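You operate a simulated robot arm through the tools that you are given. There is no shell and no other tool.

Carry out the task below with a simulated robot arm. There is one attempt and no reset: what you move stays moved.

Task
Crease the cream folded card flat with the blue bar.
Fine: clamp it square in the corner frame for that and leave it clamped; bar back on the tool rest.

It is judged by the outcome, as a careful person would: the job done as asked, and still so three seconds after it is handed in. It fails if anything else is knocked over, pushed out of place, dropped, spilled or broken.

Robot
A 7-joint arm with a two-finger parallel gripper, fixed in place. Base frame: the origin is at the foot of the arm, x ahead of it, y to its left, z up; the work surface is at about z = 0.01. Lengths are in m, angles in rad, forces in N, time in s.
With the tool pointing down near the work surface it reaches from about 0.24 to 0.62 m from the base axis. Its first joint turns from -1.152 to 1.152 rad. Payload 2.6 kg.
Tool frame: the origin (TCP) lies between the finger pads and is the grasp point; the fingertips stand 0.03 m ahead of it; z points along the fingers, y is the line along which they close. The gripper opens to 0.094 m. The fingers are 0.028 m wide and 0.01 m thick; the gripper's body (0.05 by 0.096 m) begins 0.055 m behind the TCP.
Orientation is told as [roll, pitch, yaw] about the base's x, y, z axes, in that order, counted from this pose: with the fingers straight down and closing along the base's y, the tool's x points along the base's -x, its y along +y and its z along -z.

Tools
- The arm moves only by the tool move_arm. Its argument "increments" is one flat list of numbers, 7 for each row, row after row: the turn, a rotation vector about the base's x, y, z in rad, then the shift along the base's x, y, z in m, then the gripper command, from -1 (shut) to 1 (fully open), values between in proportion. In form: [rx, ry, rz, tx, ty, tz, fingers, rx, ry, rz, tx, ty, tz, fingers, ...]. A call has 1 to 20 rows; each row is the pose to reach, as a shift and turn from the pose commanded when the call began. Rows are played at 5 a second. More than 0.05 m and 0.15 rad between two rows, or a gripper value outside its range, and nothing of the call is played. A pose out of reach is approached as far as the arm can. The call stops where the force on the tool passes 40 N (or 10 N more than at its start, if that is more) or the arm is blocked; 0.2 s more then pass. The fingers move at their own pace (about 0.072 m/s each) and stop on an object; they squeeze with about 23 N. The grip force told is the motor's: it shows also when the fingers shut on nothing. Time passes only in rows, and 0.2 s behind the last, so rows that repeat a pose let the fingers close. The reply holds the time, the measured pose of the TCP, the force on the tool along the base axes, the opening and the grip force, in the units named above and with some noise, with the torque about the TCP (base axes, N m) and any sound that the robot's microphone picked up.
- Cameras (640 x 400 px; columns grow to the right, rows downward): "scene" is fixed at [0.0597, 0.4438, 0.5806]; the picture's right is [-0.59, -0.81, 0.00], its down [-0.41, 0.30, -0.86] and it looks along [0.69, -0.51, -0.51] (base axes); focal length 314 px, centre (320, 200). "wrist" rides on the gripper at [0.076, 0.014, -0.103] in the tool frame; the picture's right is [-0.18, 0.98, 0.00], its down [-0.75, -0.14, -0.64] and it looks along [-0.63, -0.12, 0.77] (tool axes); focal length 243 px, centre (320, 200). There is no depth. A picture from a camera that has moved, and an enlarged one, comes with that camera's place and axes in the base frame and with its lens. The place of the scene camera against the robot may be out by one fixed shift of up to 0.018 m in any direction.
- capture(camera): a new picture of that camera. No time passes.
- inspect(camera, box): a new picture of the part [left, top, right, bottom] of that camera's present view, enlarged. No time passes.
- sign_off(): hands the job in; it is judged then, once.

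Places have to be worked out from the pictures, the camera data and where the tool is seen. Open the gripper and draw the arm clear of the work before you hand the job in, unless the task says otherwise.

The tools are called as a command line: name --argument value ..., lists and objects as JSON in quotes. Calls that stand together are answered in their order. move_arm: Moves the arm, as the interface text tells. Its arguments: {"type":"object","properties":{"increments":{"type":"array"}},"required":["increments"]} The other tools are called the same way: capture (camera) takes a picture; inspect (camera, box) takes an enlarged picture of a part of a camera's view; sign_off () hands the job in.

At the start:

```text
time_s: 0.0
position: [0.4201, 0.0744, 0.345]
tcp_rot: [0.002, 0.001, 0.0]
wrist_force: [-0.2, -0.7, 0.4]
wrist_torque: [0.02, 0.01, 0.02]
finger_gap: 0.0941
finger_force: 0.0
```

scene: 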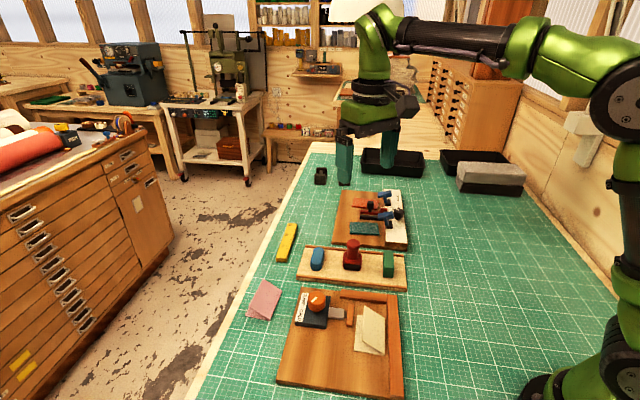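
wrist: 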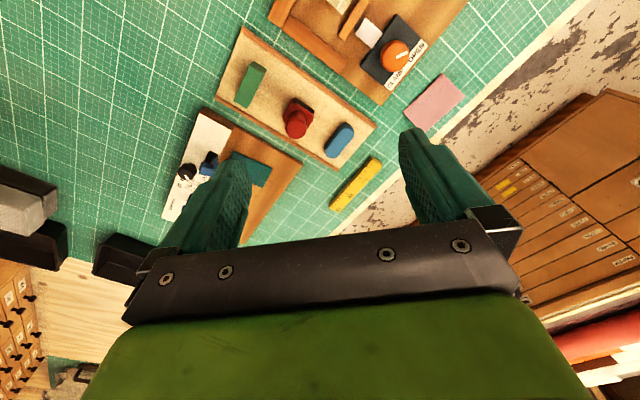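

I'll begin by looking closely at the fixture, the tool rest and the card before moving anything.

inspect --camera "scene" --box '[260, 280, 420, 400]'

inspect --camera "scene" --box '[280, 180, 420, 290]'

inspect --camera "wrist" --box '[160, 0, 480, 220]'

```text
3.33 times, centred on (340, 340) of scene
camera zoom: at [0.0597, 0.4438, 0.5806], right [-0.59, -0.81, 0.0], down [-0.41, 0.3, -0.86], along [0.69, -0.51, -0.51], focal length 1045 px, centre (253, -267)
```

zoom: 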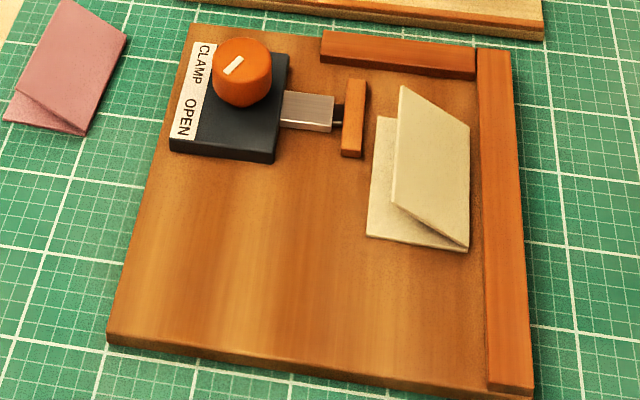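

```text
3.64 times, centred on (350, 235) of scene
camera zoom: at [0.0597, 0.4438, 0.5806], right [-0.59, -0.81, 0.0], down [-0.41, 0.3, -0.86], along [0.69, -0.51, -0.51], focal length 1140 px, centre (211, 73)
```

zoom: 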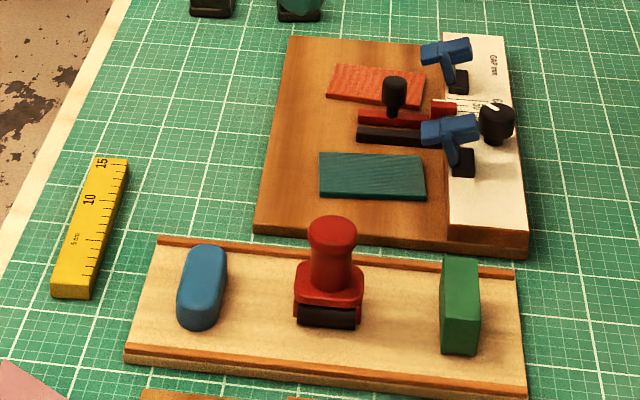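

```text
1.82 times, centred on (320, 110) of wrist
camera zoom: at [0.3436, 0.0882, 0.4489], right [0.18, 0.98, 0.0], down [0.75, -0.14, 0.64], along [0.63, -0.12, -0.77], focal length 441 px, centre (320, 364)
```

zoom: 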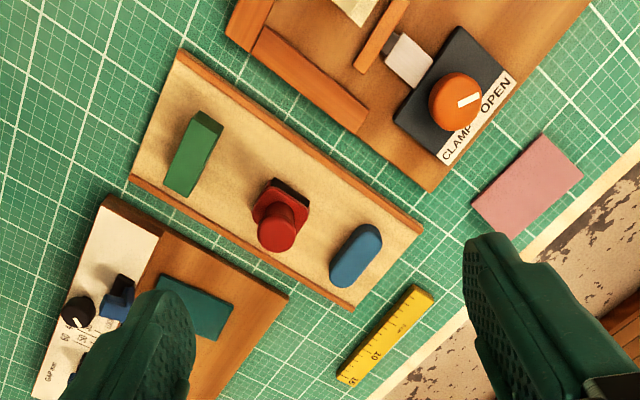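

The fixture looks like a board turned about 45° with its corner at the scene's upper right. The knob mark points to OPEN, and the card sits loose, short of both rails. I'm swinging the wrist camera over the fixture, well above everything, for a closer look.

move_arm --increments '[0, 0, -0.131, -0.0217, 0.026, -0.0158, 1, 0, 0, -0.262, -0.0433, 0.052, -0.0317, 1, 0, 0, -0.393, -0.065, 0.078, -0.0475, 1, 0, 0, -0.524, -0.0867, 0.104, -0.0633, 1, 0, 0, -0.654, -0.108, 0.13, -0.079, 1, 0, 0, -0.785, -0.13, 0.156, -0.095, 1, 0, 0, -0.785, -0.13, 0.156, -0.095, 1]'

```text
time_s: 1.6
position: [0.2901, 0.2299, 0.2511]
tcp_rot: [-0.002, 0.0, -0.785]
wrist_force: [-0.3, 1.1, 0.4]
wrist_torque: [0.0, 0.0, -0.01]
finger_gap: 0.094
finger_force: 0.1
```

The arm has reached the viewing pose. I'm taking wrist and scene pictures from here.

capture --camera "wrist"

capture --camera "scene"

```text
taken
camera wrist: at [0.246, 0.2941, 0.3538], right [0.83, 0.56, 0.0], down [0.43, -0.63, 0.64], along [0.36, -0.53, -0.77], focal length 243 px, centre (320, 200)
```

wrist: 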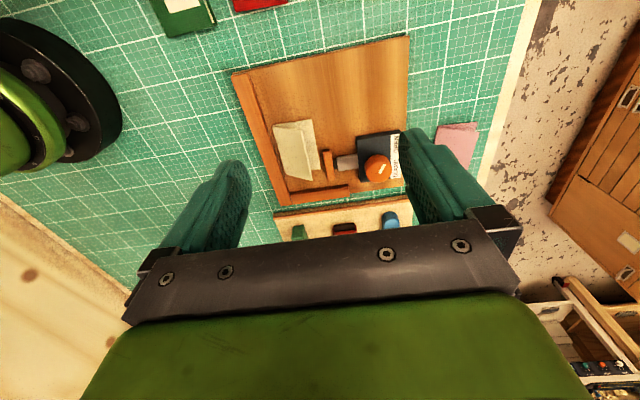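

```text
taken
```

scene: 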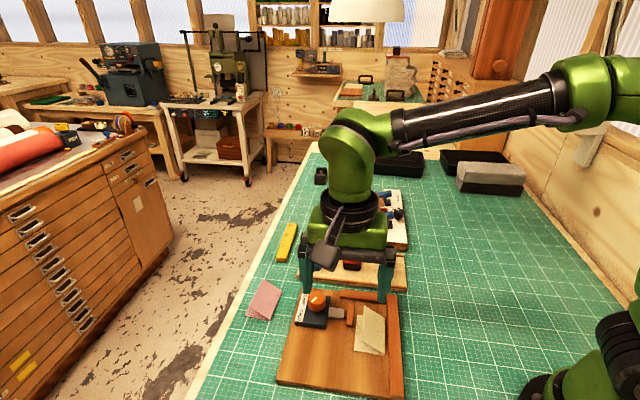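

The fixture sits mid-frame now. I'm enlarging the part with the card, clamp and rails.

inspect --camera "wrist" --box '[225, 30, 425, 220]'

inspect --camera "wrist" --box '[255, 110, 415, 210]'

inspect --camera "scene" --box '[330, 285, 410, 365]'

```text
2.11 times, centred on (325, 125) of wrist
camera zoom: at [0.246, 0.2941, 0.3538], right [0.83, 0.56, 0.0], down [0.43, -0.63, 0.64], along [0.36, -0.53, -0.77], focal length 511 px, centre (310, 358)
```

zoom: 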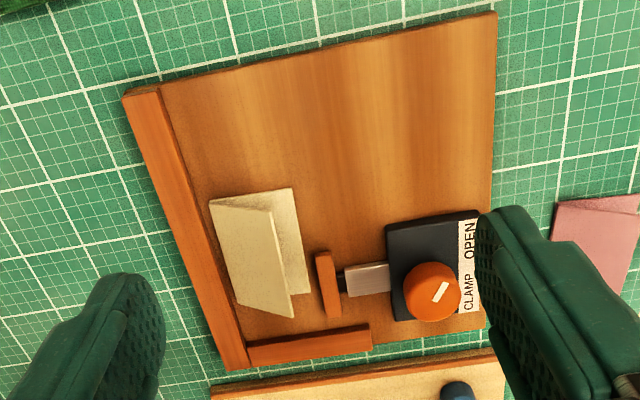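

```text
4.00 times, centred on (335, 160) of wrist
camera zoom: at [0.246, 0.2941, 0.3538], right [0.83, 0.56, 0.0], down [0.43, -0.63, 0.64], along [0.36, -0.53, -0.77], focal length 970 px, centre (260, 360)
```

zoom: 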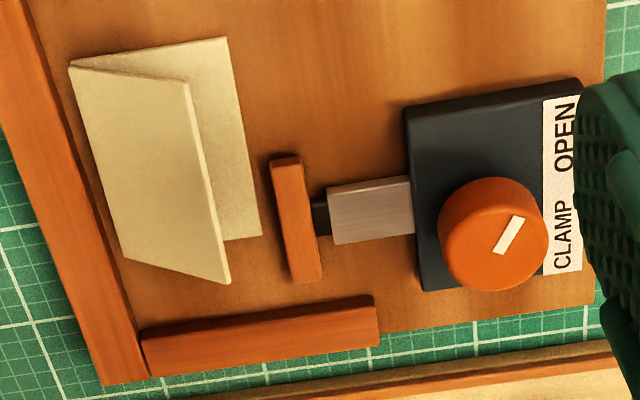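

```text
5.00 times, centred on (370, 325) of scene
camera zoom: at [0.0596, 0.4438, 0.5806], right [-0.59, -0.81, 0.0], down [-0.41, 0.3, -0.86], along [0.69, -0.51, -0.51], focal length 1567 px, centre (70, -425)
```

zoom: 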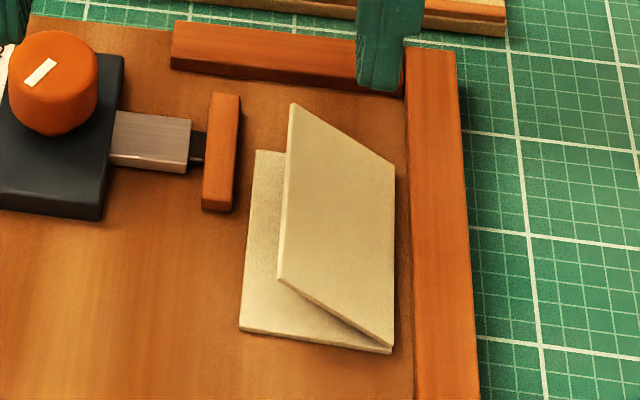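

Using the wrist camera's calibration, I place the inner corner of the rails at about (0.350, 0.050). The rails run along u = (-0.70, 0.71) and w = (0.71, 0.70). The card is about 57×81 mm, 38 mm short of the end rail and turned about 2°. I'll set the fingers about 30 mm apart and come down above the board behind the card's outer short edge.

move_arm --increments '[0, 0, -0.003, -0.006, -0.0112, -0.04, -0.362, 0, 0, -0.006, -0.0122, -0.0224, -0.08, -0.362, 0, 0, -0.009, -0.0182, -0.0336, -0.12, -0.362, 0, 0, -0.009, -0.0243, -0.0448, -0.161, -0.362, 0, 0, -0.009, -0.0243, -0.0448, -0.161, -0.362]'

capture --camera "wrist"

inspect --camera "scene" --box '[280, 270, 440, 400]'

```text
time_s: 2.8
position: [0.2657, 0.1841, 0.0891]
tcp_rot: [-0.003, 0.0, -0.794]
wrist_force: [-0.4, 0.4, -1.1]
wrist_torque: [-0.01, -0.01, 0.0]
finger_gap: 0.0301
finger_force: 0.0
```

```text
taken
camera wrist: at [0.2226, 0.2491, 0.1917], right [0.83, 0.56, 0.0], down [0.43, -0.64, 0.64], along [0.36, -0.53, -0.77], focal length 243 px, centre (320, 200)
```

wrist: 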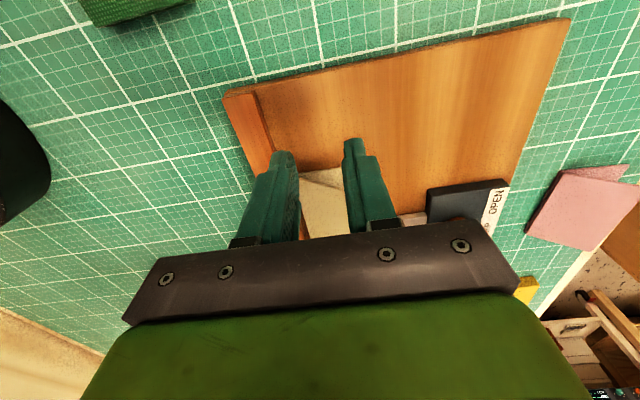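

```text
3.08 times, centred on (360, 335) of scene
camera zoom: at [0.0597, 0.4438, 0.5806], right [-0.59, -0.81, 0.0], down [-0.41, 0.3, -0.86], along [0.69, -0.51, -0.51], focal length 964 px, centre (197, -215)
```

zoom: 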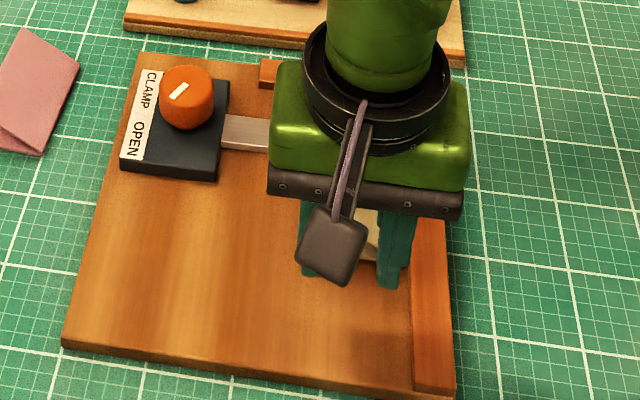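

The fingers straddle the line of the card's end. I'm enlarging the wrist view to see the gap between the fingertips and the card edge.

inspect --camera "wrist" --box '[220, 80, 460, 240]'

```text
2.50 times, centred on (340, 160) of wrist
camera zoom: at [0.2226, 0.2491, 0.1917], right [0.83, 0.56, 0.0], down [0.43, -0.64, 0.64], along [0.36, -0.53, -0.77], focal length 606 px, centre (270, 300)
```

zoom: 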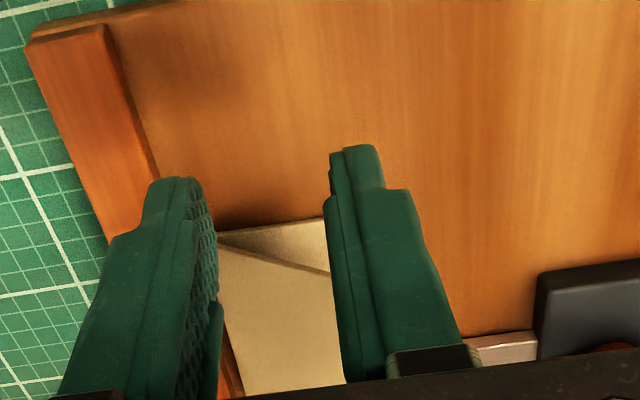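

The card's near edge is at u ≈ 0.12 and the fingers' front face is at about 0.14, so there's room to come down behind it. I'm lowering gently toward the board, and the last rows feel for contact.

move_arm --increments '[0, 0, 0, 0, 0.001, -0.012, -0.362, 0, 0, 0, 0, 0.001, -0.022, -0.362, 0, 0, 0, 0, 0.001, -0.029, -0.362, 0, 0, 0, 0, 0.001, -0.032, -0.362, 0, 0, 0, 0, 0.001, -0.032, -0.362]'

inspect --camera "wrist" --box '[220, 80, 460, 240]'

inspect --camera "scene" --box '[330, 300, 410, 380]'

```text
time_s: 4.0
position: [0.267, 0.1859, 0.0579]
tcp_rot: [-0.001, 0.002, -0.795]
wrist_force: [-0.2, 0.7, -0.1]
wrist_torque: [0.02, 0.02, 0.02]
finger_gap: 0.03
finger_force: 0.0
```

```text
2.50 times, centred on (340, 160) of wrist
camera zoom: at [0.222, 0.2506, 0.1606], right [0.83, 0.56, 0.0], down [0.43, -0.64, 0.64], along [0.36, -0.53, -0.77], focal length 606 px, centre (270, 300)
```

zoom: 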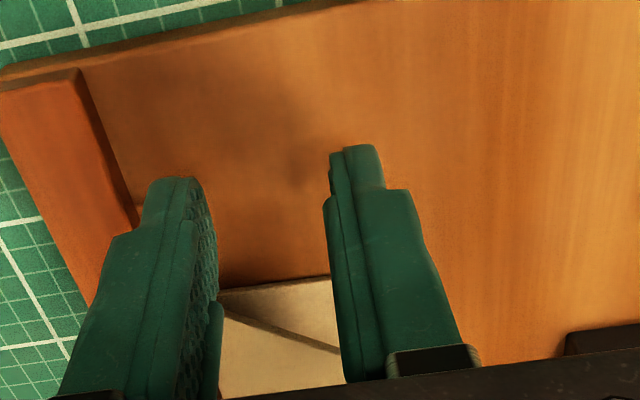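

```text
5.00 times, centred on (370, 340) of scene
camera zoom: at [0.0597, 0.4438, 0.5806], right [-0.59, -0.81, 0.0], down [-0.41, 0.3, -0.86], along [0.69, -0.51, -0.51], focal length 1567 px, centre (70, -500)
```

zoom: 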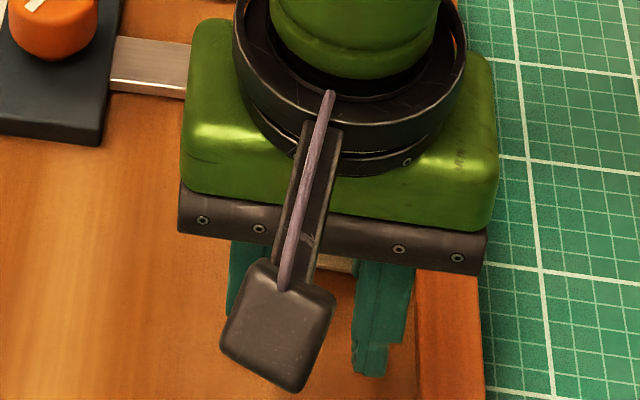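

There's no contact yet, with the fingertips at about z = 0.027. I'm continuing down in 1 mm steps.

move_arm --increments '[0, 0, 0, 0, 0, -0.001, -0.362, 0, 0, 0, 0, 0, -0.002, -0.362, 0, 0, 0, 0, 0, -0.003, -0.362, 0, 0, 0, 0, 0, -0.003, -0.362]'

move_arm --increments '[0, 0, 0, 0, 0, -0.001, -0.362, 0, 0, 0, 0, 0, -0.001, -0.362]'

```text
time_s: 5.0
position: [0.2665, 0.1874, 0.055]
tcp_rot: [-0.001, -0.001, -0.794]
wrist_force: [0.3, -0.3, 0.1]
wrist_torque: [0.01, -0.01, 0.03]
finger_gap: 0.03
finger_force: 0.1
```

```text
time_s: 5.6
position: [0.2655, 0.1857, 0.0528]
tcp_rot: [0.0, -0.001, -0.793]
wrist_force: [-0.4, 0.3, 0.7]
wrist_torque: [-0.01, 0.01, 0.03]
finger_gap: 0.0301
finger_force: 0.1
```

Still no clear contact, with the tips at about 0.023. I'm going on down half a millimetre at a time.

move_arm --increments '[0, 0, 0, 0, 0, -0.0005, -0.362, 0, 0, 0, 0, 0, -0.001, -0.362, 0, 0, 0, 0, 0, -0.001, -0.362]'

move_arm --increments '[0, 0, 0, 0, 0, -0.0005, -0.362, 0, 0, 0, 0, 0, -0.001, -0.362, 0, 0, 0, 0, 0, -0.001, -0.362]'

```text
time_s: 6.4
position: [0.2662, 0.187, 0.0531]
tcp_rot: [-0.001, 0.0, -0.793]
wrist_force: [-0.3, -0.2, -0.2]
wrist_torque: [-0.01, -0.02, -0.05]
finger_gap: 0.03
finger_force: 0.1
```

```text
time_s: 7.2
position: [0.2671, 0.1862, 0.052]
tcp_rot: [0.0, -0.001, -0.793]
wrist_force: [0.1, -0.2, 0.0]
wrist_torque: [0.0, 0.0, -0.05]
finger_gap: 0.0299
finger_force: 0.1
```

Command z is 0.051 with no contact force yet. I'm going down a little more.

move_arm --increments '[0, 0, 0, 0, 0, -0.0005, -0.362, 0, 0, 0, 0, 0, -0.001, -0.362, 0, 0, 0, 0, 0, -0.001, -0.362]'

inspect --camera "wrist" --box '[240, 120, 400, 220]'

```text
time_s: 8.0
position: [0.2658, 0.1864, 0.0501]
tcp_rot: [0.001, -0.001, -0.793]
wrist_force: [-0.4, -0.2, -0.3]
wrist_torque: [0.0, -0.04, -0.02]
finger_gap: 0.0302
finger_force: 0.0
```

```text
4.00 times, centred on (320, 170) of wrist
camera zoom: at [0.2222, 0.2504, 0.1537], right [0.83, 0.56, 0.0], down [0.43, -0.64, 0.64], along [0.36, -0.53, -0.77], focal length 970 px, centre (320, 320)
```

zoom: 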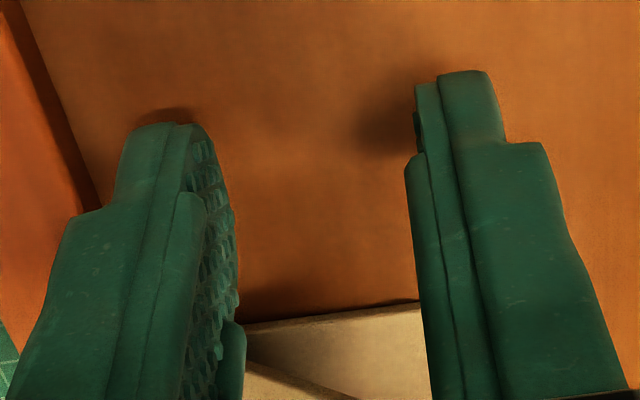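

The tip shadows show they are very close to the board. One more small step down.

move_arm --increments '[0, 0, 0, 0, 0, -0.0005, -0.362, 0, 0, 0, 0, 0, -0.001, -0.362, 0, 0, 0, 0, 0, -0.001, -0.362]'

move_arm --increments '[0, 0, 0, 0, 0, -0.0005, -0.362, 0, 0, 0, 0, 0, -0.0005, -0.362]'

```text
time_s: 8.8
position: [0.2661, 0.186, 0.0502]
tcp_rot: [0.0, 0.001, -0.795]
wrist_force: [0.1, 0.1, 0.6]
wrist_torque: [0.01, 0.0, 0.02]
finger_gap: 0.03
finger_force: 0.2
```

```text
time_s: 9.4
position: [0.2659, 0.1857, 0.0484]
tcp_rot: [0.001, -0.001, -0.794]
wrist_force: [-0.6, -0.4, 0.2]
wrist_torque: [-0.01, 0.01, 0.03]
finger_gap: 0.03
finger_force: 0.1
```

Still free at a command of 0.0485. I'm easing down a further millimetre.

move_arm --increments '[0, 0, 0, 0, 0, -0.0005, -0.362, 0, 0, 0, 0, 0, -0.001, -0.362, 0, 0, 0, 0, 0, -0.001, -0.362]'

inspect --camera "wrist" --box '[240, 120, 400, 220]'

```text
time_s: 10.2
position: [0.2667, 0.1877, 0.048]
tcp_rot: [0.0, 0.001, -0.794]
wrist_force: [0.0, 0.2, 0.5]
wrist_torque: [0.0, -0.02, -0.01]
finger_gap: 0.03
finger_force: 0.1
```

```text
4.00 times, centred on (320, 170) of wrist
camera zoom: at [0.2222, 0.2504, 0.151], right [0.83, 0.56, 0.0], down [0.43, -0.64, 0.64], along [0.36, -0.53, -0.77], focal length 970 px, centre (320, 320)
```

zoom: 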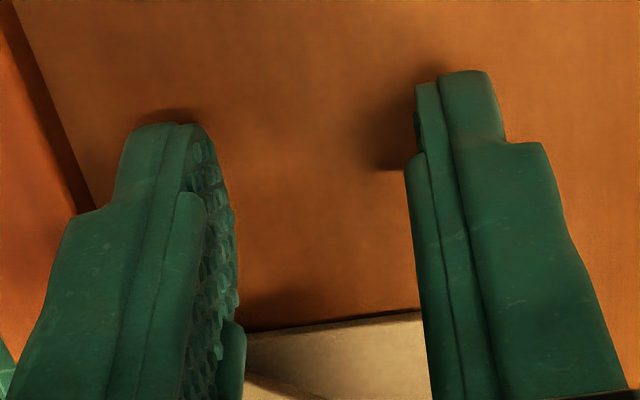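

The tips look to be within a couple of millimetres of the board. I'm continuing to feel for the surface.

move_arm --increments '[0, 0, 0, 0, 0, -0.0005, -0.362, 0, 0, 0, 0, 0, -0.001, -0.362, 0, 0, 0, 0, 0, -0.001, -0.362]'

move_arm --increments '[0, 0, 0, 0, 0, -0.0005, -0.362, 0, 0, 0, 0, 0, -0.0005, -0.362]'

```text
time_s: 11.0
position: [0.2661, 0.1857, 0.0466]
tcp_rot: [-0.001, -0.001, -0.795]
wrist_force: [0.0, 0.2, -0.9]
wrist_torque: [0.0, 0.01, -0.02]
finger_gap: 0.0298
finger_force: 0.0
```

```text
time_s: 11.6
position: [0.2669, 0.1867, 0.0461]
tcp_rot: [0.0, -0.001, -0.794]
wrist_force: [-0.9, 0.5, 0.0]
wrist_torque: [0.04, 0.02, 0.03]
finger_gap: 0.0299
finger_force: 0.0
```

No contact yet at a command of 0.046. I'm keeping on in half-millimetre steps.

move_arm --increments '[0, 0, 0, 0, 0, -0.0005, -0.362, 0, 0, 0, 0, 0, -0.001, -0.362, 0, 0, 0, 0, 0, -0.001, -0.362]'

move_arm --increments '[0, 0, 0, 0, 0, -0.0005, -0.362, 0, 0, 0, 0, 0, -0.0005, -0.362]'

inspect --camera "wrist" --box '[240, 120, 400, 220]'

```text
time_s: 12.4
position: [0.2668, 0.185, 0.0459]
tcp_rot: [0.002, -0.001, -0.795]
wrist_force: [0.3, 0.0, -0.5]
wrist_torque: [-0.02, 0.0, 0.01]
finger_gap: 0.0299
finger_force: 0.0
```

```text
time_s: 13.0
position: [0.2667, 0.1858, 0.046]
tcp_rot: [0.0, -0.001, -0.795]
wrist_force: [0.6, 0.0, -0.3]
wrist_torque: [0.04, -0.01, -0.03]
finger_gap: 0.0297
finger_force: 0.0
```

```text
4.00 times, centred on (320, 170) of wrist
camera zoom: at [0.2224, 0.2504, 0.1484], right [0.83, 0.56, 0.0], down [0.43, -0.64, 0.64], along [0.36, -0.53, -0.77], focal length 970 px, centre (320, 320)
```

zoom: 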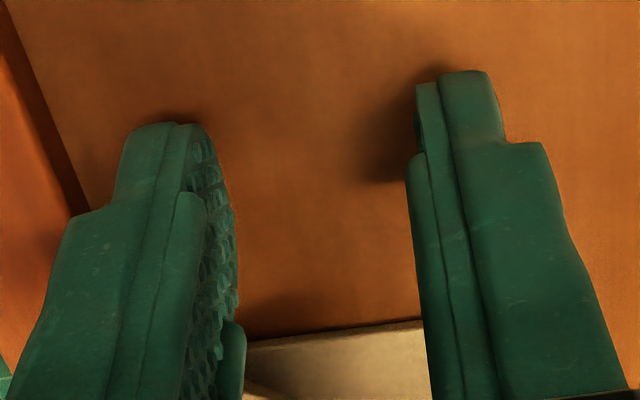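

The camera height confirms the tool really is descending, with tips at about 0.0145 and still clear. I'm carrying on carefully.

move_arm --increments '[0, 0, 0, 0, 0, -0.0005, -0.362, 0, 0, 0, 0, 0, -0.001, -0.362, 0, 0, 0, 0, 0, -0.001, -0.362]'

move_arm --increments '[0, 0, 0, 0, 0, -0.0005, -0.362, 0, 0, 0, 0, 0, -0.001, -0.362, 0, 0, 0, 0, 0, -0.001, -0.362]'

inspect --camera "wrist" --box '[240, 120, 400, 220]'

```text
time_s: 13.8
position: [0.2648, 0.1849, 0.0447]
tcp_rot: [-0.001, -0.001, -0.795]
wrist_force: [-0.5, 0.7, 0.2]
wrist_torque: [-0.03, 0.02, -0.01]
finger_gap: 0.0298
finger_force: 0.1
```

```text
time_s: 14.6
position: [0.2663, 0.1864, 0.0434]
tcp_rot: [0.001, -0.001, -0.795]
wrist_force: [0.9, 0.3, -0.4]
wrist_torque: [-0.01, 0.02, 0.02]
finger_gap: 0.03
finger_force: 0.1
```

```text
4.00 times, centred on (320, 170) of wrist
camera zoom: at [0.222, 0.2504, 0.1463], right [0.83, 0.56, 0.0], down [0.43, -0.64, 0.64], along [0.36, -0.53, -0.77], focal length 970 px, centre (320, 320)
```

zoom: 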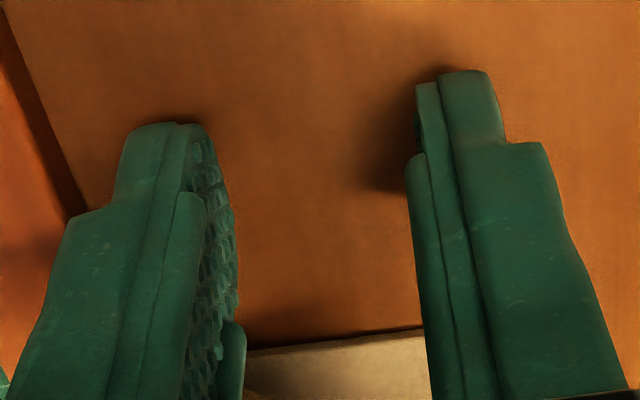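

Triangulating the board's far corner from two views gives a board top of about z = 0.012, so it's thinner than I had assumed. I'm continuing the gentle descent.

move_arm --increments '[0, 0, 0, 0, 0, -0.0005, -0.362, 0, 0, 0, 0, 0, -0.001, -0.362, 0, 0, 0, 0, 0, -0.001, -0.362]'

move_arm --increments '[0, 0, 0, 0, 0, -0.0005, -0.362, 0, 0, 0, 0, 0, -0.0005, -0.362]'

```text
time_s: 15.4
position: [0.2666, 0.1864, 0.0421]
tcp_rot: [-0.001, -0.001, -0.796]
wrist_force: [0.4, -0.1, 0.1]
wrist_torque: [0.01, 0.0, -0.01]
finger_gap: 0.0299
finger_force: 0.0
```

```text
time_s: 16.0
position: [0.2663, 0.1851, 0.0428]
tcp_rot: [-0.001, 0.001, -0.795]
wrist_force: [0.3, 0.1, 1.2]
wrist_torque: [0.0, 0.01, -0.01]
finger_gap: 0.0301
finger_force: 0.5
```

A slight upward force of 1.2 N has appeared. I'm holding one row to check it against the noise and reading the camera height.

move_arm --increments '[0, 0, 0, 0, 0, -0.0005, -0.362, 0, 0, 0, 0, 0, -0.0005, -0.362]'

inspect --camera "wrist" --box '[240, 120, 400, 220]'

```text
time_s: 16.6
position: [0.2663, 0.1873, 0.0424]
tcp_rot: [0.002, -0.001, -0.792]
wrist_force: [-0.2, -2.6, 16.3]
wrist_torque: [-0.26, 0.31, 0.11]
finger_gap: 0.0313
finger_force: 1.0
```

```text
4.00 times, centred on (320, 170) of wrist
camera zoom: at [0.2225, 0.2508, 0.1449], right [0.83, 0.56, 0.0], down [0.43, -0.64, 0.64], along [0.36, -0.53, -0.77], focal length 970 px, centre (320, 320)
```

zoom: 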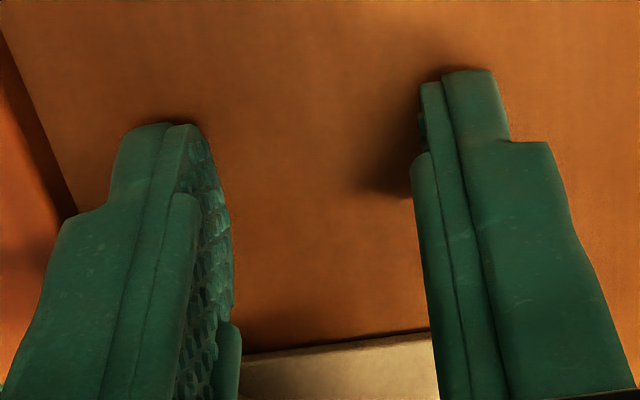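

Contact shows 16 N, so the surface is stiff, and the board top sits at a tip height of about 0.011. Recomputed at that height, the card is about 60×84 mm at u = 0.039–0.124. I'll lift 1 mm off the board, centre on the card, and approach its end.

move_arm --increments '[0, 0, 0, 0, 0, 0.001, -0.362, 0, 0, 0, -0.0036, -0.0035, 0.001, -0.362, 0, 0, 0, 0.0034, -0.0106, 0.001, -0.362, 0, 0, 0, 0.0086, -0.016, 0.001, -0.362, 0, 0, 0, 0.0086, -0.016, 0.001, -0.362]'

inspect --camera "wrist" --box '[220, 100, 420, 225]'

```text
time_s: 17.8
position: [0.2753, 0.1703, 0.0418]
tcp_rot: [0.0, 0.0, -0.794]
wrist_force: [0.0, 0.2, 0.7]
wrist_torque: [-0.01, 0.01, 0.0]
finger_gap: 0.0302
finger_force: 0.1
```

```text
3.20 times, centred on (320, 162) of wrist
camera zoom: at [0.231, 0.2342, 0.145], right [0.83, 0.56, 0.0], down [0.43, -0.64, 0.64], along [0.36, -0.53, -0.77], focal length 776 px, centre (320, 320)
```

zoom: 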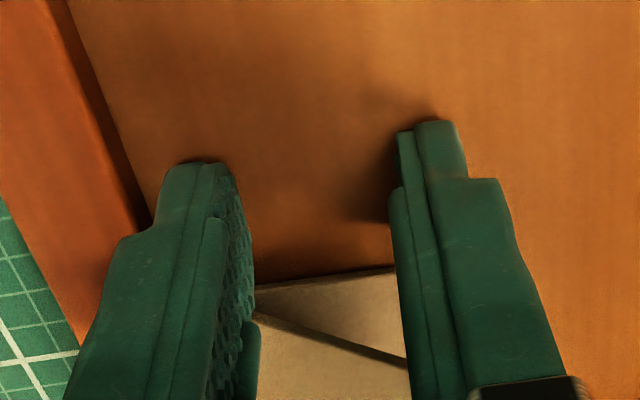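

The fingers' front face is about 6 mm from the card's end, and they hover just above the board. I'm pushing the card slowly toward the end rail for the first part of the travel.

move_arm --increments '[0, 0, 0, 0.0035, -0.0036, 0, -0.362, 0, 0, 0, 0.007, -0.0071, 0, -0.362, 0, 0, 0, 0.0105, -0.0107, 0, -0.362, 0, 0, 0, 0.014, -0.0143, 0, -0.362, 0, 0, 0, 0.0175, -0.0178, 0, -0.362, 0, 0, 0, 0.021, -0.0214, 0, -0.362, 0, 0, 0, 0.021, -0.0214, 0, -0.362]'

inspect --camera "wrist" --box '[220, 100, 420, 225]'

inspect --camera "scene" --box '[310, 270, 430, 380]'

```text
time_s: 19.4
position: [0.2951, 0.1488, 0.0408]
tcp_rot: [-0.001, 0.0, -0.795]
wrist_force: [0.4, 0.3, -0.2]
wrist_torque: [-0.03, 0.01, -0.01]
finger_gap: 0.0299
finger_force: 0.0
```

```text
3.20 times, centred on (320, 162) of wrist
camera zoom: at [0.2518, 0.2129, 0.1455], right [0.83, 0.56, 0.0], down [0.43, -0.64, 0.64], along [0.36, -0.53, -0.77], focal length 776 px, centre (320, 320)
```

zoom: 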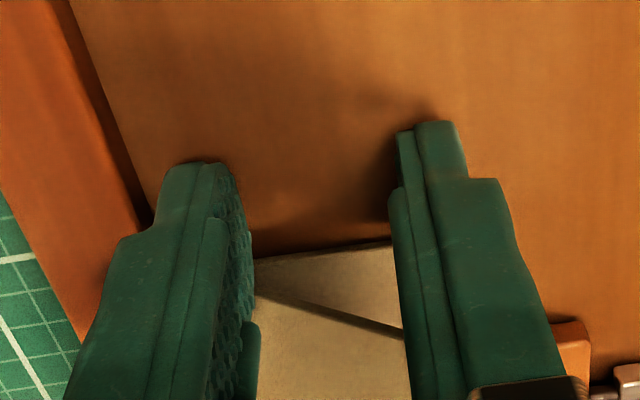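

```text
3.64 times, centred on (370, 325) of scene
camera zoom: at [0.0597, 0.4438, 0.5806], right [-0.59, -0.81, 0.0], down [-0.41, 0.3, -0.86], along [0.69, -0.51, -0.51], focal length 1140 px, centre (138, -254)
```

zoom: 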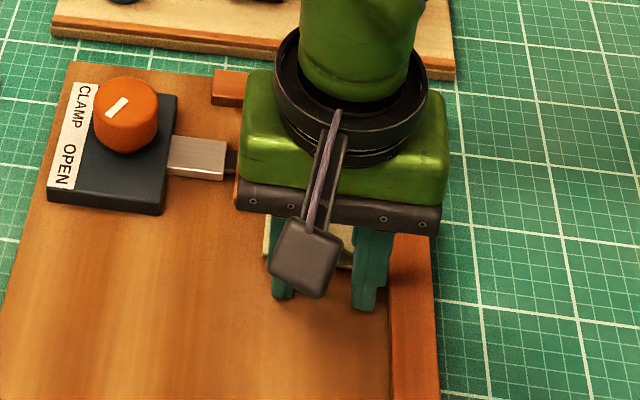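

The card's edge now follows the finger faces at u ≈ 0.103, leaving about 18 mm to the end rail. I'm pushing on 14 mm.

move_arm --increments '[0, 0, 0, 0.0025, -0.0025, 0, -0.362, 0, 0, 0, 0.0049, -0.005, 0, -0.362, 0, 0, 0, 0.0074, -0.0075, 0, -0.362, 0, 0, 0, 0.0098, -0.01, 0, -0.362, 0, 0, 0, 0.0098, -0.01, 0, -0.362]'

inspect --camera "wrist" --box '[220, 100, 420, 225]'

inspect --camera "scene" --box '[330, 270, 430, 350]'

```text
time_s: 20.6
position: [0.3068, 0.1401, 0.0426]
tcp_rot: [-0.001, -0.002, -0.795]
wrist_force: [0.2, -0.6, -0.1]
wrist_torque: [0.01, -0.02, -0.02]
finger_gap: 0.0299
finger_force: 0.0
```

```text
3.20 times, centred on (320, 162) of wrist
camera zoom: at [0.2618, 0.2034, 0.1454], right [0.83, 0.56, 0.0], down [0.43, -0.64, 0.64], along [0.36, -0.53, -0.77], focal length 776 px, centre (320, 320)
```

zoom: 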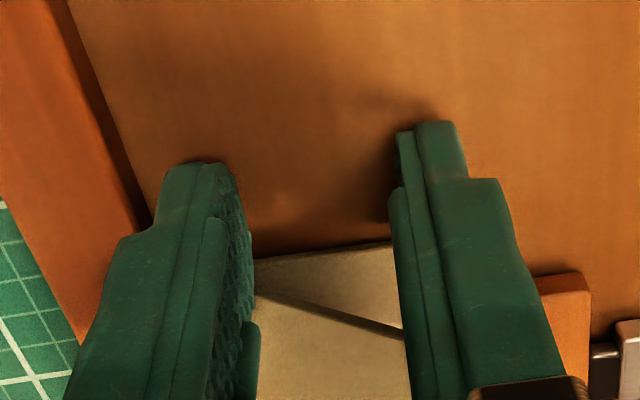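

```text
5.00 times, centred on (380, 310) of scene
camera zoom: at [0.0597, 0.4438, 0.5806], right [-0.59, -0.81, 0.0], down [-0.41, 0.3, -0.86], along [0.69, -0.51, -0.51], focal length 1567 px, centre (20, -350)
```

zoom: 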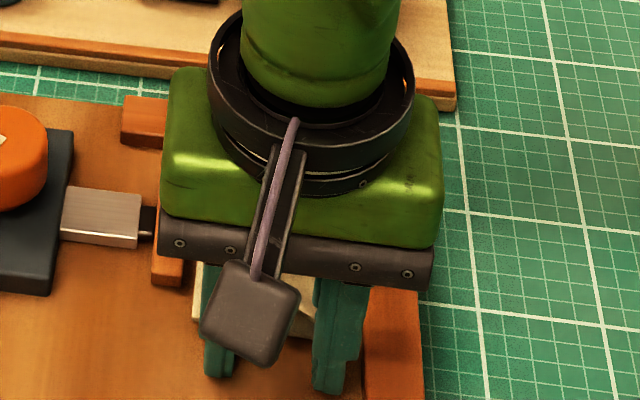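

The card still follows, with about 4–5 mm left. I'm pushing in 1 mm steps now and watching the force.

move_arm --increments '[0, 0, 0, 0.0007, -0.0007, 0, -0.362, 0, 0, 0, 0.0014, -0.0014, 0, -0.362, 0, 0, 0, 0.0021, -0.0021, 0, -0.362, 0, 0, 0, 0.0021, -0.0021, 0, -0.362]'

move_arm --increments '[0, 0, 0, 0.0004, -0.0004, 0, -0.362, 0, 0, 0, 0.0007, -0.0007, 0, -0.362, 0, 0, 0, 0.0007, -0.0007, 0, -0.362]'

```text
time_s: 21.6
position: [0.3066, 0.1379, 0.0428]
tcp_rot: [0.001, 0.001, -0.792]
wrist_force: [-0.3, 0.3, -0.3]
wrist_torque: [0.0, 0.0, 0.0]
finger_gap: 0.03
finger_force: 0.0
```

```text
time_s: 22.4
position: [0.3082, 0.1357, 0.0431]
tcp_rot: [-0.001, -0.001, -0.795]
wrist_force: [-2.3, 1.7, -0.2]
wrist_torque: [0.0, 0.03, -0.04]
finger_gap: 0.0302
finger_force: 0.6
```

A resisting force of about 2.9 N along +u has appeared, so the card seems to have met the end rail. I'll take one tiny further step to confirm, then look.

move_arm --increments '[0, 0, 0, 0.0002, -0.0002, 0, -0.362, 0, 0, 0, 0.0003, -0.0003, 0, -0.362]'

capture --camera "wrist"

```text
time_s: 23.0
position: [0.3074, 0.1359, 0.0442]
tcp_rot: [0.001, 0.001, -0.794]
wrist_force: [-2.7, 2.6, 0.4]
wrist_torque: [0.02, 0.06, 0.07]
finger_gap: 0.0298
finger_force: 0.0
```

```text
taken
camera wrist: at [0.2644, 0.2001, 0.1455], right [0.83, 0.56, 0.0], down [0.43, -0.64, 0.64], along [0.36, -0.53, -0.77], focal length 243 px, centre (320, 200)
```

wrist: 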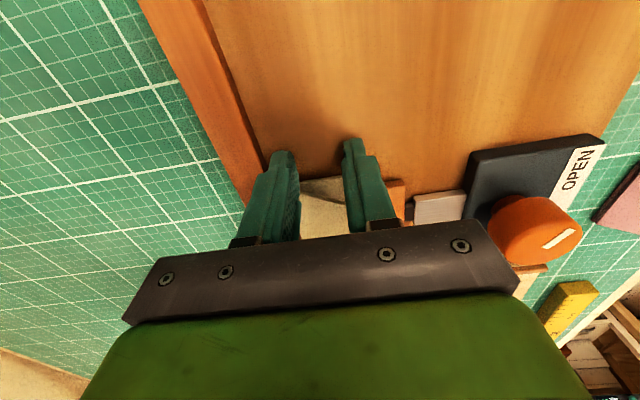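

The resistance is a steady 3.7 N, at the position where I expected the card's end to be home. I'm backing off horizontally first, then lifting to view the card.

move_arm --increments '[0, 0, 0, -0.0035, 0.0036, 0, -0.362, 0, 0, 0, -0.014, 0.0143, 0, -0.362, 0, 0, 0, -0.014, 0.0143, 0.04, -0.362, 0, 0, 0, -0.028, 0.0285, 0.08, -0.362, 0, 0, 0, -0.042, 0.0428, 0.12, -0.362, 0, 0, 0, -0.042, 0.0428, 0.12, -0.362]'

capture --camera "wrist"

inspect --camera "scene" --box '[330, 275, 410, 335]'

```text
time_s: 24.4
position: [0.2666, 0.1771, 0.1631]
tcp_rot: [-0.001, -0.001, -0.793]
wrist_force: [0.6, 0.5, 0.8]
wrist_torque: [-0.02, 0.02, -0.02]
finger_gap: 0.0302
finger_force: 0.1
```

```text
taken
camera wrist: at [0.222, 0.2422, 0.2656], right [0.83, 0.56, 0.0], down [0.43, -0.64, 0.64], along [0.36, -0.53, -0.77], focal length 243 px, centre (320, 200)
```

wrist: 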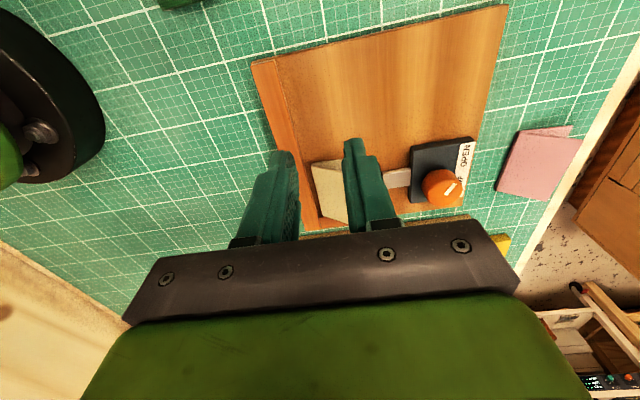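

```text
6.67 times, centred on (370, 305) of scene
camera zoom: at [0.0596, 0.4438, 0.5806], right [-0.59, -0.81, 0.0], down [-0.41, 0.3, -0.86], along [0.69, -0.51, -0.51], focal length 2090 px, centre (-13, -500)
```

zoom: 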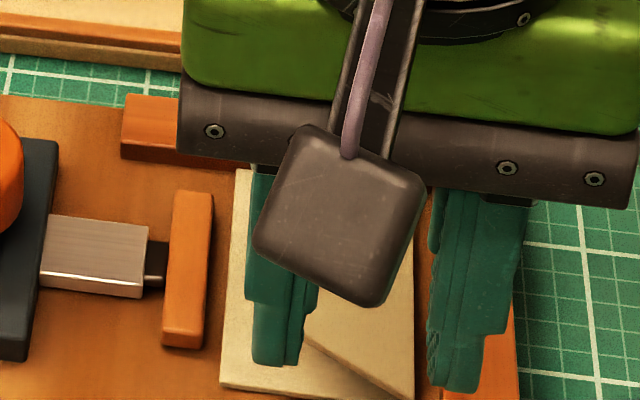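

The arm blocks the view of the corner. I'm returning to the earlier high viewing pose with the fingers open wide to judge how square the card is.

move_arm --increments '[0, 0, 0, 0.008, 0.0177, 0.029, 0, 0, 0, 0, 0.016, 0.0353, 0.058, 0.6, 0, 0, 0, 0.024, 0.053, 0.087, 1, 0, 0, 0, 0.024, 0.053, 0.087, 1]'

inspect --camera "wrist" --box '[255, 110, 415, 210]'

inspect --camera "scene" --box '[330, 275, 410, 335]'

```text
time_s: 25.4
position: [0.29, 0.232, 0.2506]
tcp_rot: [0.001, 0.0, -0.794]
wrist_force: [-0.8, 0.4, 0.5]
wrist_torque: [0.01, -0.02, 0.01]
finger_gap: 0.094
finger_force: 0.2
```

```text
4.00 times, centred on (335, 160) of wrist
camera zoom: at [0.2463, 0.2954, 0.3528], right [0.83, 0.56, 0.0], down [0.43, -0.64, 0.64], along [0.36, -0.53, -0.77], focal length 970 px, centre (260, 360)
```

zoom: 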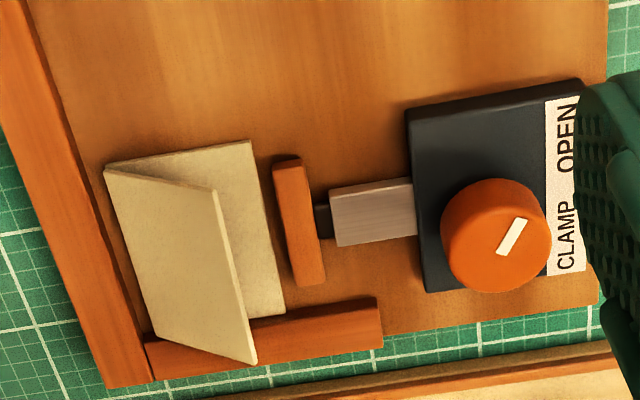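

```text
6.67 times, centred on (370, 305) of scene
camera zoom: at [0.0597, 0.4438, 0.5806], right [-0.59, -0.81, 0.0], down [-0.41, 0.3, -0.86], along [0.69, -0.51, -0.51], focal length 2090 px, centre (-13, -500)
```

zoom: 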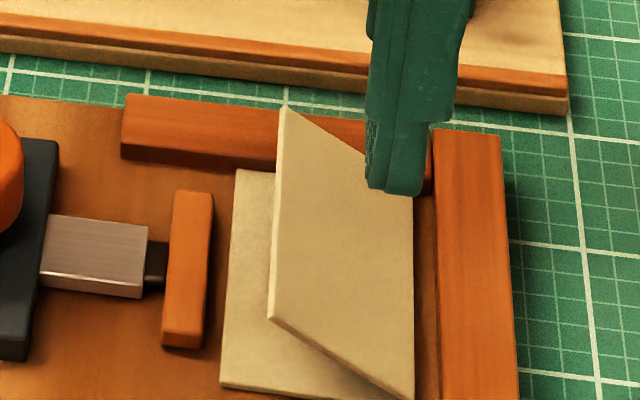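

The card is now square and against the end rail, still about 6–7 mm off the long rail, which the pusher will close. Next I'm looking closely at the clamp knob and its mark.

inspect --camera "wrist" --box '[345, 125, 409, 165]'

inspect --camera "wrist" --box '[345, 145, 409, 185]'

inspect --camera "scene" --box '[285, 280, 349, 335]'

```text
10.00 times, centred on (377, 145) of wrist
camera zoom: at [0.2463, 0.2954, 0.3528], right [0.83, 0.56, 0.0], down [0.43, -0.64, 0.64], along [0.36, -0.53, -0.77], focal length 2426 px, centre (-250, 750)
```

zoom: 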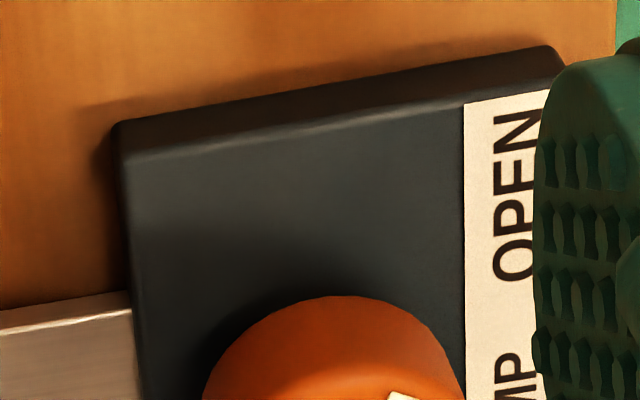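

```text
10.00 times, centred on (377, 165) of wrist
camera zoom: at [0.2463, 0.2954, 0.3528], right [0.83, 0.56, 0.0], down [0.43, -0.64, 0.64], along [0.36, -0.53, -0.77], focal length 2426 px, centre (-250, 550)
```

zoom: 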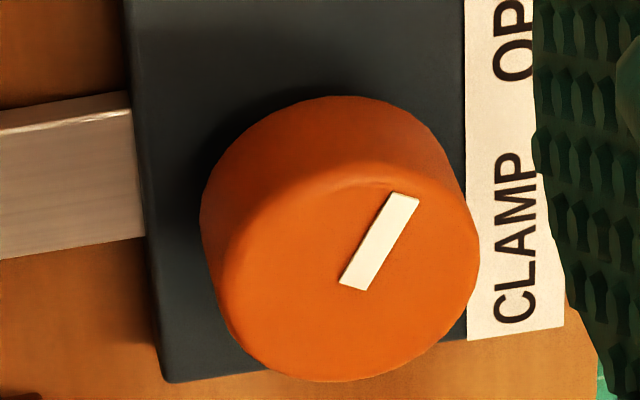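

```text
7.27 times, centred on (317, 308) of scene
camera zoom: at [0.0597, 0.4438, 0.5806], right [-0.59, -0.81, 0.0], down [-0.41, 0.3, -0.86], along [0.69, -0.51, -0.51], focal length 2280 px, centre (342, -582)
```

zoom: 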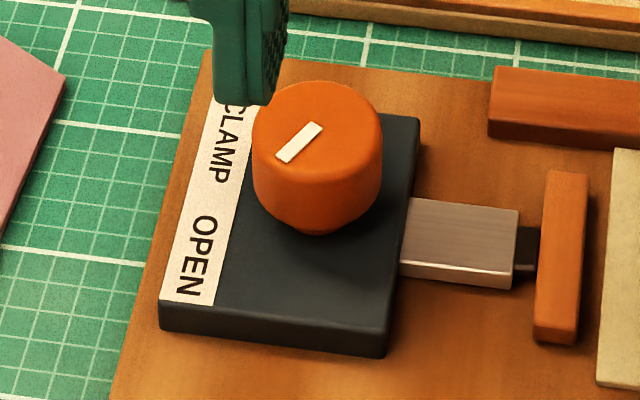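

The knob top is near (0.431, 0.181) and about 41 mm across. Its mark points at OPEN, so it needs a clockwise turn seen from above. I'm moving above the knob at yaw +45° so there's room to turn it, and taking a second view there to fix its centre.

move_arm --increments '[0, 0, 0.1436, 0.0128, -0.0045, -0.0091, 0.5, 0, 0, 0.2871, 0.0256, -0.0091, -0.0182, 0.5, 0, 0, 0.4307, 0.0385, -0.0136, -0.0273, 0.5, 0, 0, 0.5742, 0.0513, -0.0182, -0.0364, 0.5, 0, 0, 0.7178, 0.0641, -0.0227, -0.0455, 0.5, 0, 0, 0.8613, 0.0769, -0.0273, -0.0545, 0.5, 0, 0, 1.0049, 0.0897, -0.0318, -0.0636, 0.5, 0, 0, 1.1485, 0.1025, -0.0364, -0.0727, 0.5, 0, 0, 1.292, 0.1154, -0.0409, -0.0818, 0.5, 0, 0, 1.4356, 0.1282, -0.0455, -0.0909, 0.5, 0, 0, 1.579, 0.141, -0.05, -0.1, 0.5, 0, 0, 1.579, 0.141, -0.05, -0.1, 0.5]'

capture --camera "wrist"

capture --camera "scene"

```text
time_s: 28.0
position: [0.432, 0.1825, 0.1499]
tcp_rot: [0.0, -0.001, 0.787]
wrist_force: [0.5, 0.2, 0.0]
wrist_torque: [0.0, 0.04, -0.01]
finger_gap: 0.0705
finger_force: 0.1
```

```text
taken
camera wrist: at [0.3678, 0.1376, 0.2527], right [-0.57, 0.82, 0.0], down [0.63, 0.43, 0.64], along [0.53, 0.36, -0.77], focal length 243 px, centre (320, 200)
```

wrist: 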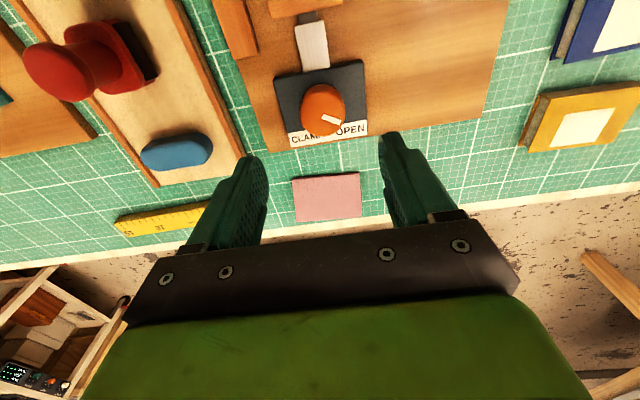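

```text
taken
```

scene: 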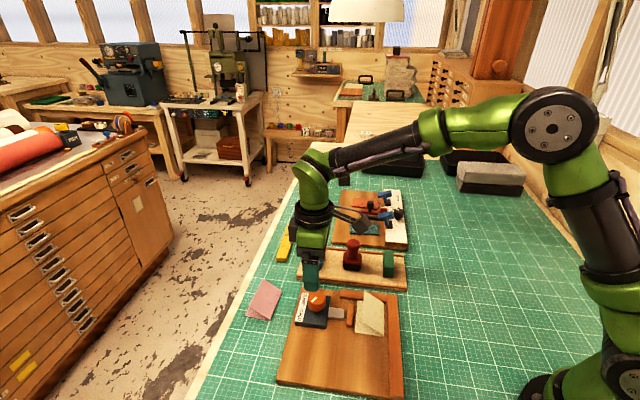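

The knob is clearly seen from the other side now. I'm enlarging it and the blue bar for triangulation.

inspect --camera "wrist" --box '[272, 60, 384, 150]'

inspect --camera "wrist" --box '[110, 100, 260, 200]'

```text
4.44 times, centred on (328, 105) of wrist
camera zoom: at [0.3678, 0.1376, 0.2527], right [-0.57, 0.82, 0.0], down [0.63, 0.43, 0.64], along [0.53, 0.36, -0.77], focal length 1078 px, centre (284, 622)
```

zoom: 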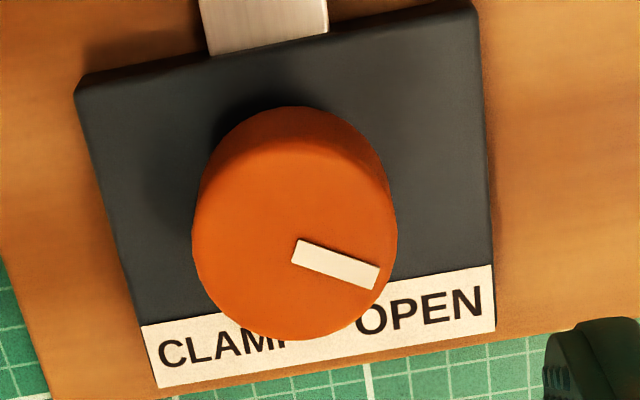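

```text
4.00 times, centred on (185, 150) of wrist
camera zoom: at [0.3678, 0.1376, 0.2527], right [-0.57, 0.82, 0.0], down [0.63, 0.43, 0.64], along [0.53, 0.36, -0.77], focal length 970 px, centre (860, 400)
```

zoom: 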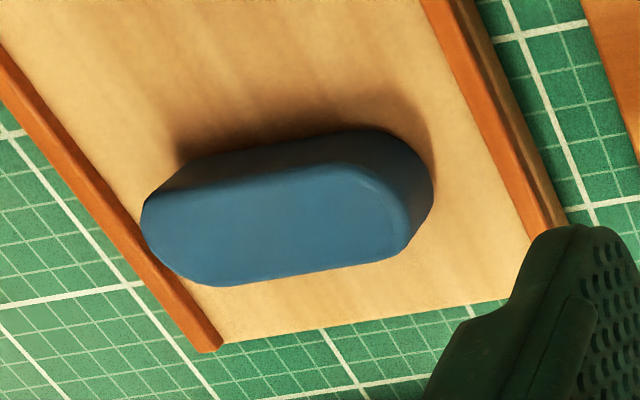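

Three views agree: the knob centre is at about (0.428, 0.182), its top at z ≈ 0.054, and it's 38 mm across. The block top below it is at about 0.023. I'm centring and lowering to TCP z ≈ 0.066 with the fingers 70 mm apart.

move_arm --increments '[0, 0, 0, -0.0034, 0.0002, 0, 0.5, 0, 0, 0, -0.0034, 0.0002, -0.03, 0.5, 0, 0, 0, -0.0034, 0.0002, -0.06, 0.5, 0, 0, 0, -0.0034, 0.0002, -0.083, 0.5, 0, 0, 0, -0.0034, 0.0002, -0.083, 0.5]'

inspect --camera "wrist" --box '[200, 90, 440, 240]'

inspect --camera "scene" --box '[275, 260, 365, 335]'

```text
time_s: 29.2
position: [0.4267, 0.182, 0.0672]
tcp_rot: [0.001, 0.001, 0.786]
wrist_force: [0.6, -0.1, 0.3]
wrist_torque: [-0.02, 0.03, -0.03]
finger_gap: 0.0706
finger_force: 0.0
```

```text
2.67 times, centred on (320, 165) of wrist
camera zoom: at [0.3635, 0.1378, 0.1698], right [-0.56, 0.83, 0.0], down [0.63, 0.43, 0.64], along [0.53, 0.36, -0.77], focal length 647 px, centre (320, 293)
```

zoom: 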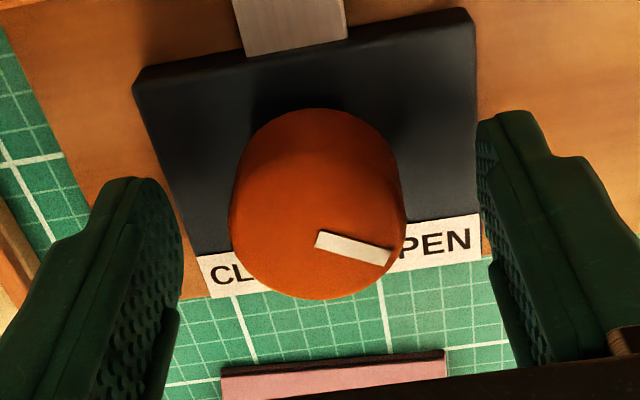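

```text
5.33 times, centred on (320, 298) of scene
camera zoom: at [0.0597, 0.4438, 0.5806], right [-0.59, -0.81, 0.0], down [-0.41, 0.3, -0.86], along [0.69, -0.51, -0.51], focal length 1672 px, centre (320, -320)
```

zoom: 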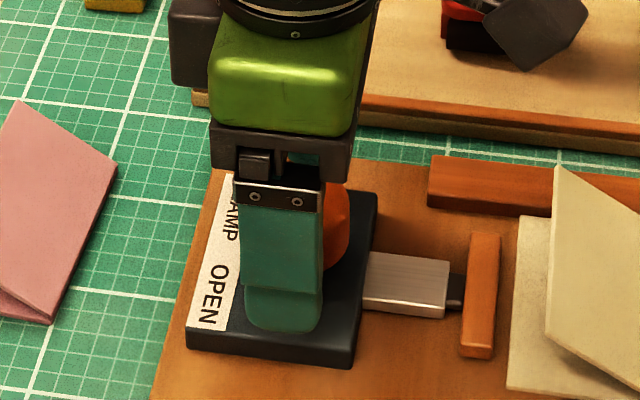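

The knob sits centred between the fingers, both in the image and by computation. I'm closing on it in place.

move_arm --increments '[0, 0, 0, 0, 0, 0, -0.04, 0, 0, 0, 0, 0, 0, -0.04]'

move_arm --increments '[0, 0, 0, 0, 0, 0, -0.3, 0, 0, 0, 0, 0, 0, -0.6, 0, 0, 0, 0, 0, 0, -1, 0, 0, 0, 0, 0, 0, -1]'

inspect --camera "wrist" --box '[200, 90, 440, 240]'

```text
time_s: 29.8
position: [0.4286, 0.1815, 0.0675]
tcp_rot: [0.0, 0.002, 0.784]
wrist_force: [0.4, 0.4, 0.1]
wrist_torque: [-0.01, -0.01, 0.0]
finger_gap: 0.045
finger_force: 0.0
```

```text
time_s: 30.8
position: [0.4282, 0.182, 0.0672]
tcp_rot: [0.0, -0.001, 0.788]
wrist_force: [3.9, -1.0, -1.1]
wrist_torque: [-0.09, -0.11, 0.0]
finger_gap: 0.0374
finger_force: 45.3
```

```text
2.67 times, centred on (320, 165) of wrist
camera zoom: at [0.3638, 0.1375, 0.1702], right [-0.56, 0.83, 0.0], down [0.63, 0.43, 0.64], along [0.53, 0.36, -0.77], focal length 647 px, centre (320, 293)
```

zoom: 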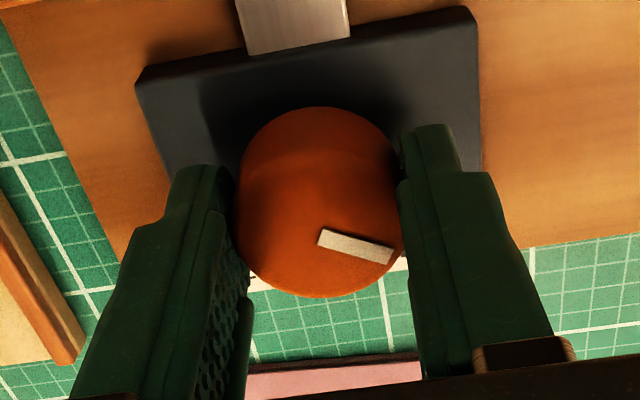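

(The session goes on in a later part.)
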